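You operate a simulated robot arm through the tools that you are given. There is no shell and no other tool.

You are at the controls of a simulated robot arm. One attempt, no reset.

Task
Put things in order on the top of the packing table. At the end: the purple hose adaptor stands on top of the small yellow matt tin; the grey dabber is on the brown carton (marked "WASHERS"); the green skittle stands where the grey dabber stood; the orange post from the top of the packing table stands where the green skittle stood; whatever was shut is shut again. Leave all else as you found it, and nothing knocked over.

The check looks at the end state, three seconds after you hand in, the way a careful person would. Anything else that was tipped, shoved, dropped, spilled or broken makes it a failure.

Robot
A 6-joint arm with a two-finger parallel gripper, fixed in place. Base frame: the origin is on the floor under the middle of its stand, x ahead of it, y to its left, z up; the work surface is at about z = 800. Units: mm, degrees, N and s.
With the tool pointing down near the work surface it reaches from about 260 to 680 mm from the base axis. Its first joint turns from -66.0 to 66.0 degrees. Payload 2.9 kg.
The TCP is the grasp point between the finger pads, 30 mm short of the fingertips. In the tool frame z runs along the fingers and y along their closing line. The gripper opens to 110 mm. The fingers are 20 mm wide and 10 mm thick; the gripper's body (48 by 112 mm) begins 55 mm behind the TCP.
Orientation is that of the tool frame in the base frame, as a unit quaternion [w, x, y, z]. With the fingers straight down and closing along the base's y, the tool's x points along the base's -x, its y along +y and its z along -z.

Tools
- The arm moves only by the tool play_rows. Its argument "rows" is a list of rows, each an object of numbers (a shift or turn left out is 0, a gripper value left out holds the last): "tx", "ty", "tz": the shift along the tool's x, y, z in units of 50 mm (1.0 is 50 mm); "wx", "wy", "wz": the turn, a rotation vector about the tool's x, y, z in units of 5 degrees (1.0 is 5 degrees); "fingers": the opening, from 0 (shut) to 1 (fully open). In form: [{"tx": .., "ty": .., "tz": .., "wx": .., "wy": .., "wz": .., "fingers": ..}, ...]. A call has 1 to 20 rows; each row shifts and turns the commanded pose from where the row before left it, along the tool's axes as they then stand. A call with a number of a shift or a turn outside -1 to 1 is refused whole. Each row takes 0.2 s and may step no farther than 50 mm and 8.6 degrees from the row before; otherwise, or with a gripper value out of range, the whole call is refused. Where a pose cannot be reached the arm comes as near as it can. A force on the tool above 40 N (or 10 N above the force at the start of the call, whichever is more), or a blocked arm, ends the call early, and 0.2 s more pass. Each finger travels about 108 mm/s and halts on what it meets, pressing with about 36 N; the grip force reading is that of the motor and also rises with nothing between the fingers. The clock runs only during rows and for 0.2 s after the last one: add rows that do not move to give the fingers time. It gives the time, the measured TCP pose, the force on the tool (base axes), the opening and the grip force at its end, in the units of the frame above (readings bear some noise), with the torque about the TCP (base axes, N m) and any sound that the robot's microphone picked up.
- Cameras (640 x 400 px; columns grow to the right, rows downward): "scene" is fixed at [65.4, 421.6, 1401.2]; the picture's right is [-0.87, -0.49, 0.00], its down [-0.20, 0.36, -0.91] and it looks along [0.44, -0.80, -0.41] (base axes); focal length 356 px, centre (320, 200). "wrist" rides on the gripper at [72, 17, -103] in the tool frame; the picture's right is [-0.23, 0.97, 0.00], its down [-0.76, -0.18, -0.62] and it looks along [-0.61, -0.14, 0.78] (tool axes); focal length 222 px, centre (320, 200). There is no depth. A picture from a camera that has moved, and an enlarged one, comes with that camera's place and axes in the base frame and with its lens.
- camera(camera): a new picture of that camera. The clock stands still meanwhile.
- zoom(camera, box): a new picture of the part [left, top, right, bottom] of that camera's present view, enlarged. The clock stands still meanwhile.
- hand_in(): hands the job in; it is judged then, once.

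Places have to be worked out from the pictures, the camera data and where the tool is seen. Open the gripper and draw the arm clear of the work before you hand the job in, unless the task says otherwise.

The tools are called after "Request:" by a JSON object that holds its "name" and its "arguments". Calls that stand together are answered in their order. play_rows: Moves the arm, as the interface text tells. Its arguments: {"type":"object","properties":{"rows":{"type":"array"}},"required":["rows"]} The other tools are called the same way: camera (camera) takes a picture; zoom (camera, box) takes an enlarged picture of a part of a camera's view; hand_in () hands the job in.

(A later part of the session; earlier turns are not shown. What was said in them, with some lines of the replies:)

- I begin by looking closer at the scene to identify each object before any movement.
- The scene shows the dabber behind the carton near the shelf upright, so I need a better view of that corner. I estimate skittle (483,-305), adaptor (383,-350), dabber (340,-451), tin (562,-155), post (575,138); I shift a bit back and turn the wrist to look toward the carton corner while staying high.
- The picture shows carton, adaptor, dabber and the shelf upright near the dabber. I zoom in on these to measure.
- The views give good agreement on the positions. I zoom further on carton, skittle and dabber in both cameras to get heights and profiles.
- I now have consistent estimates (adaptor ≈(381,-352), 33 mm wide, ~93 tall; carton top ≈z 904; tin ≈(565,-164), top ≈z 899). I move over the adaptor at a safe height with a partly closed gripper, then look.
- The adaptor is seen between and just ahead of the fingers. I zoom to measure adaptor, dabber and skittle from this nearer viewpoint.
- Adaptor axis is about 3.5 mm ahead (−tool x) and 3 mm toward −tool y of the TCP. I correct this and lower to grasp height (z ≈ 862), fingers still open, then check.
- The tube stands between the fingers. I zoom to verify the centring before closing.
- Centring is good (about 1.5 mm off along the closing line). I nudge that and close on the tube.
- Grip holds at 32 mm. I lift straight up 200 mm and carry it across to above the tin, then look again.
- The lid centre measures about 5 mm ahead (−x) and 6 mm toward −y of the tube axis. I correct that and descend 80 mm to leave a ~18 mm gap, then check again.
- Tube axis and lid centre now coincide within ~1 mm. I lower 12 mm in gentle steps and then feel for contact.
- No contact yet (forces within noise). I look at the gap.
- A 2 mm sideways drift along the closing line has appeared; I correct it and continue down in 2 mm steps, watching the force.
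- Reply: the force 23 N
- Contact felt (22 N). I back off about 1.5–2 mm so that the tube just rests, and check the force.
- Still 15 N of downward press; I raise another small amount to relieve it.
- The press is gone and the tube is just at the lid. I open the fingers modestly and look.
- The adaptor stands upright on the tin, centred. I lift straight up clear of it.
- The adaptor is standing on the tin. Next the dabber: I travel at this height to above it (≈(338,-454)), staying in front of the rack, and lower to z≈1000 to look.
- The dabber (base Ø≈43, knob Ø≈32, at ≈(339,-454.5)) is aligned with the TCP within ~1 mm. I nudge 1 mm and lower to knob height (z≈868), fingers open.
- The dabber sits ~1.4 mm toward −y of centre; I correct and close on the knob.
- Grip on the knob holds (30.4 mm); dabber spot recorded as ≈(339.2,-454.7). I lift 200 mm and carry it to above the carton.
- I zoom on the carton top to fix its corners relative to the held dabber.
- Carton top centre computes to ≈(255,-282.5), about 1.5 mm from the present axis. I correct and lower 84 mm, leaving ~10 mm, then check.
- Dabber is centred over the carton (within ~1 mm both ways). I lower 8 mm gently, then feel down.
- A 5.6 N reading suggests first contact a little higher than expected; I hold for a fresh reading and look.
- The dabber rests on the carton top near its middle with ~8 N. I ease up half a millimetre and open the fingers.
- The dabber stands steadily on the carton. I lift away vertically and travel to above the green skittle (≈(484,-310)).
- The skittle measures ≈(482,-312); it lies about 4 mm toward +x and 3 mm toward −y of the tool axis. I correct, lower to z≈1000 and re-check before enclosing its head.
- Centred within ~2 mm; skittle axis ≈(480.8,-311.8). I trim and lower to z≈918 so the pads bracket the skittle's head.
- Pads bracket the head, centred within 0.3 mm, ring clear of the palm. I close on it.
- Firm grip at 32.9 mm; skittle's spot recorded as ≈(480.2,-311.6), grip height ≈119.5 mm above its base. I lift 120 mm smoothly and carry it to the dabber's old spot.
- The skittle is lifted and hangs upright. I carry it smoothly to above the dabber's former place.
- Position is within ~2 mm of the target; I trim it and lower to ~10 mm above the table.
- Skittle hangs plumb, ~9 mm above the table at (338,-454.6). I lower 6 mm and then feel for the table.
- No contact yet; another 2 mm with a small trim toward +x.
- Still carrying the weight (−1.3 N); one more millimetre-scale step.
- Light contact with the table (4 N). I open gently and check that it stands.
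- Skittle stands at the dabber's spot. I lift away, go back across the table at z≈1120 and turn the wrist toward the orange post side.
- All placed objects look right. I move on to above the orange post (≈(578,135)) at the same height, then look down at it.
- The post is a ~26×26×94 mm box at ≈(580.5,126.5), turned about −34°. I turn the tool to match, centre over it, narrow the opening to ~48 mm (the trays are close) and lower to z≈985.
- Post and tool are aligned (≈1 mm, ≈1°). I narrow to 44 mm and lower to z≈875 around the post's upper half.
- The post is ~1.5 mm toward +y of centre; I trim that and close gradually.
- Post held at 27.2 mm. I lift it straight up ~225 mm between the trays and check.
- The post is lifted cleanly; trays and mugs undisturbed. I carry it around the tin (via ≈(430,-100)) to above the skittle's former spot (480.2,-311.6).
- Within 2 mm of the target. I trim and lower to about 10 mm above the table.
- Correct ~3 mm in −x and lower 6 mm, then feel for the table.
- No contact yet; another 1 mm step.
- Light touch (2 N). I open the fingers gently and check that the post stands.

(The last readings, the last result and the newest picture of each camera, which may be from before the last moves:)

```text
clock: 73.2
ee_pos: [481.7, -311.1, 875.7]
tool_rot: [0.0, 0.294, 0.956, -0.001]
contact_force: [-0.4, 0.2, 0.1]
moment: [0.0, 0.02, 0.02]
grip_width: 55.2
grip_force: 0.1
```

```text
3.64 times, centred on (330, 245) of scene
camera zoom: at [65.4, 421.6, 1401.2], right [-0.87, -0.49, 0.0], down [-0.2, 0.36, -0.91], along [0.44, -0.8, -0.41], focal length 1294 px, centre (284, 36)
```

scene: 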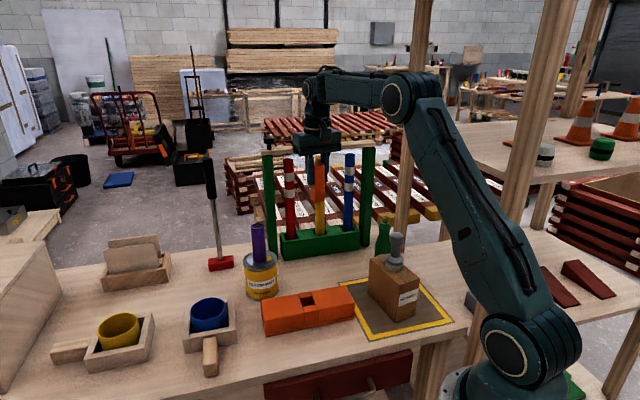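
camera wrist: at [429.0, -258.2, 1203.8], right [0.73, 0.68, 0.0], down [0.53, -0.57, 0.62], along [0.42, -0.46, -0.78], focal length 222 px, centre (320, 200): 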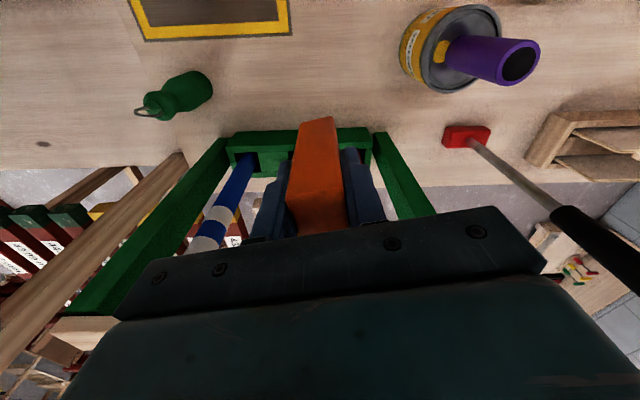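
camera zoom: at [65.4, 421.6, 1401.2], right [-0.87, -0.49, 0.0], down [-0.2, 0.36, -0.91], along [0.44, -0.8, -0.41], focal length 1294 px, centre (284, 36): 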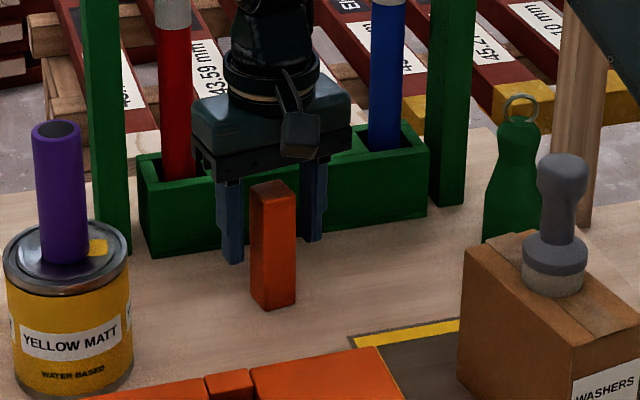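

The post stands upright at the skittle's spot. I lift straight up, draw back from the work and open the gripper fully, then inspect everything.

Request:
{"name": "play_rows", "arguments": {"rows": [{"tz": -0.2}, {"tz": -0.5}, {"tz": -0.8}, {"tz": -0.9}, {"tz": -0.9}, {"tz": -0.9}, {"tz": -0.9}, {"tz": -0.7}, {"tx": 0.7}, {"tx": 0.8}, {"tx": 0.8}, {"fingers": 1.0}, {}, {}]}}

Request:
{"name": "camera", "arguments": {"camera": "scene"}}

Request:
{"name": "camera", "arguments": {"camera": "wrist"}}

Request:
{"name": "zoom", "arguments": {"camera": "scene", "box": [220, 200, 460, 350]}}

Request:
{"name": "zoom", "arguments": {"camera": "scene", "box": [0, 220, 280, 400]}}

```text
clock: 76.2
ee_pos: [389.6, -250.5, 1167.0]
tool_rot: [0.0, 0.292, 0.956, 0.001]
contact_force: [-0.5, -0.4, 0.1]
moment: [0.05, -0.02, 0.02]
grip_width: 110.2
grip_force: 0.0
```

```text
taken
```

scene: 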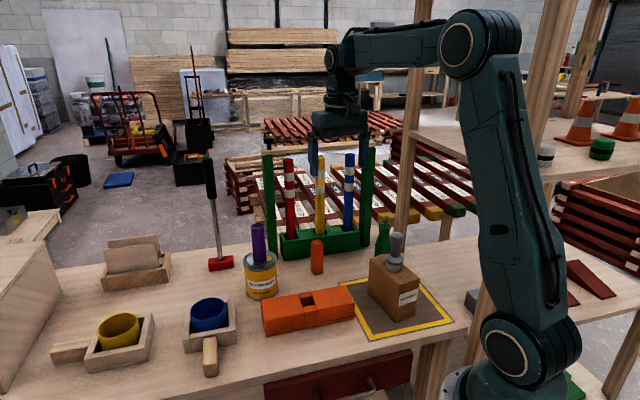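

```text
taken
camera wrist: at [338.2, -194.5, 1271.4], right [0.73, 0.68, 0.0], down [0.53, -0.57, 0.62], along [0.42, -0.46, -0.78], focal length 222 px, centre (320, 200)
```

wrist: 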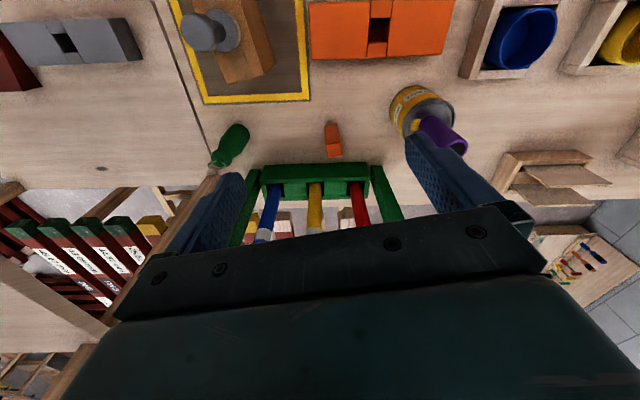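

```text
2.67 times, centred on (340, 275) of scene
camera zoom: at [65.4, 421.6, 1401.2], right [-0.87, -0.49, 0.0], down [-0.2, 0.36, -0.91], along [0.44, -0.8, -0.41], focal length 949 px, centre (267, 0)
```

zoom: 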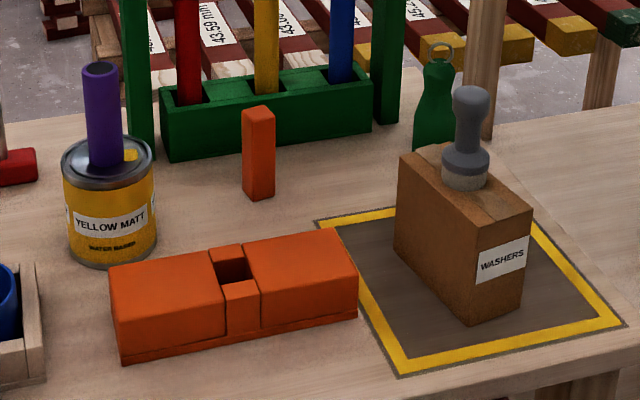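

```text
2.22 times, centred on (140, 310) of scene
camera zoom: at [65.4, 421.6, 1401.2], right [-0.87, -0.49, 0.0], down [-0.2, 0.36, -0.91], along [0.44, -0.8, -0.41], focal length 791 px, centre (720, -44)
```

zoom: 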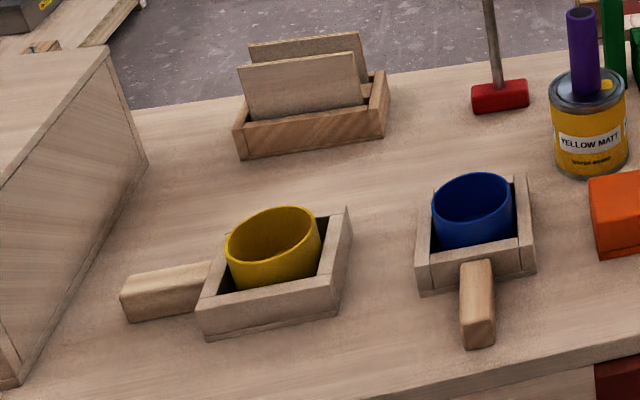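

All four objects stand where asked: the adaptor on the tin, the dabber on the carton, the skittle at the dabber's place and the post at the skittle's place. The tin, carton, trays, mugs, rack, mallet and drawer match the first picture. The gripper is open and high above the work, so I hand in.

Request:
{"name": "hand_in", "arguments": {}}

```text
The job is handed in.
```

I put all four objects where you asked, then opened the gripper, drew the arm clear and handed the job in. I have not had the check's result back.

- **Purple hose adaptor:** stands on the lid of the yellow matt tin, within about 1 mm of the centre.
- **Grey dabber:** stands in the middle of the top of the "WASHERS" carton.
- **Green skittle:** stands where the dabber stood, within about 2 mm by the arm's readings. The carton hides its base from the scene camera.
- **Orange post:** stands where the skittle stood, within about 3 mm.

In the final pictures the tin, carton, trays, mugs, rack and mallet were where they started, and nothing had been knocked over. I never opened anything, so whatever was shut stayed shut.
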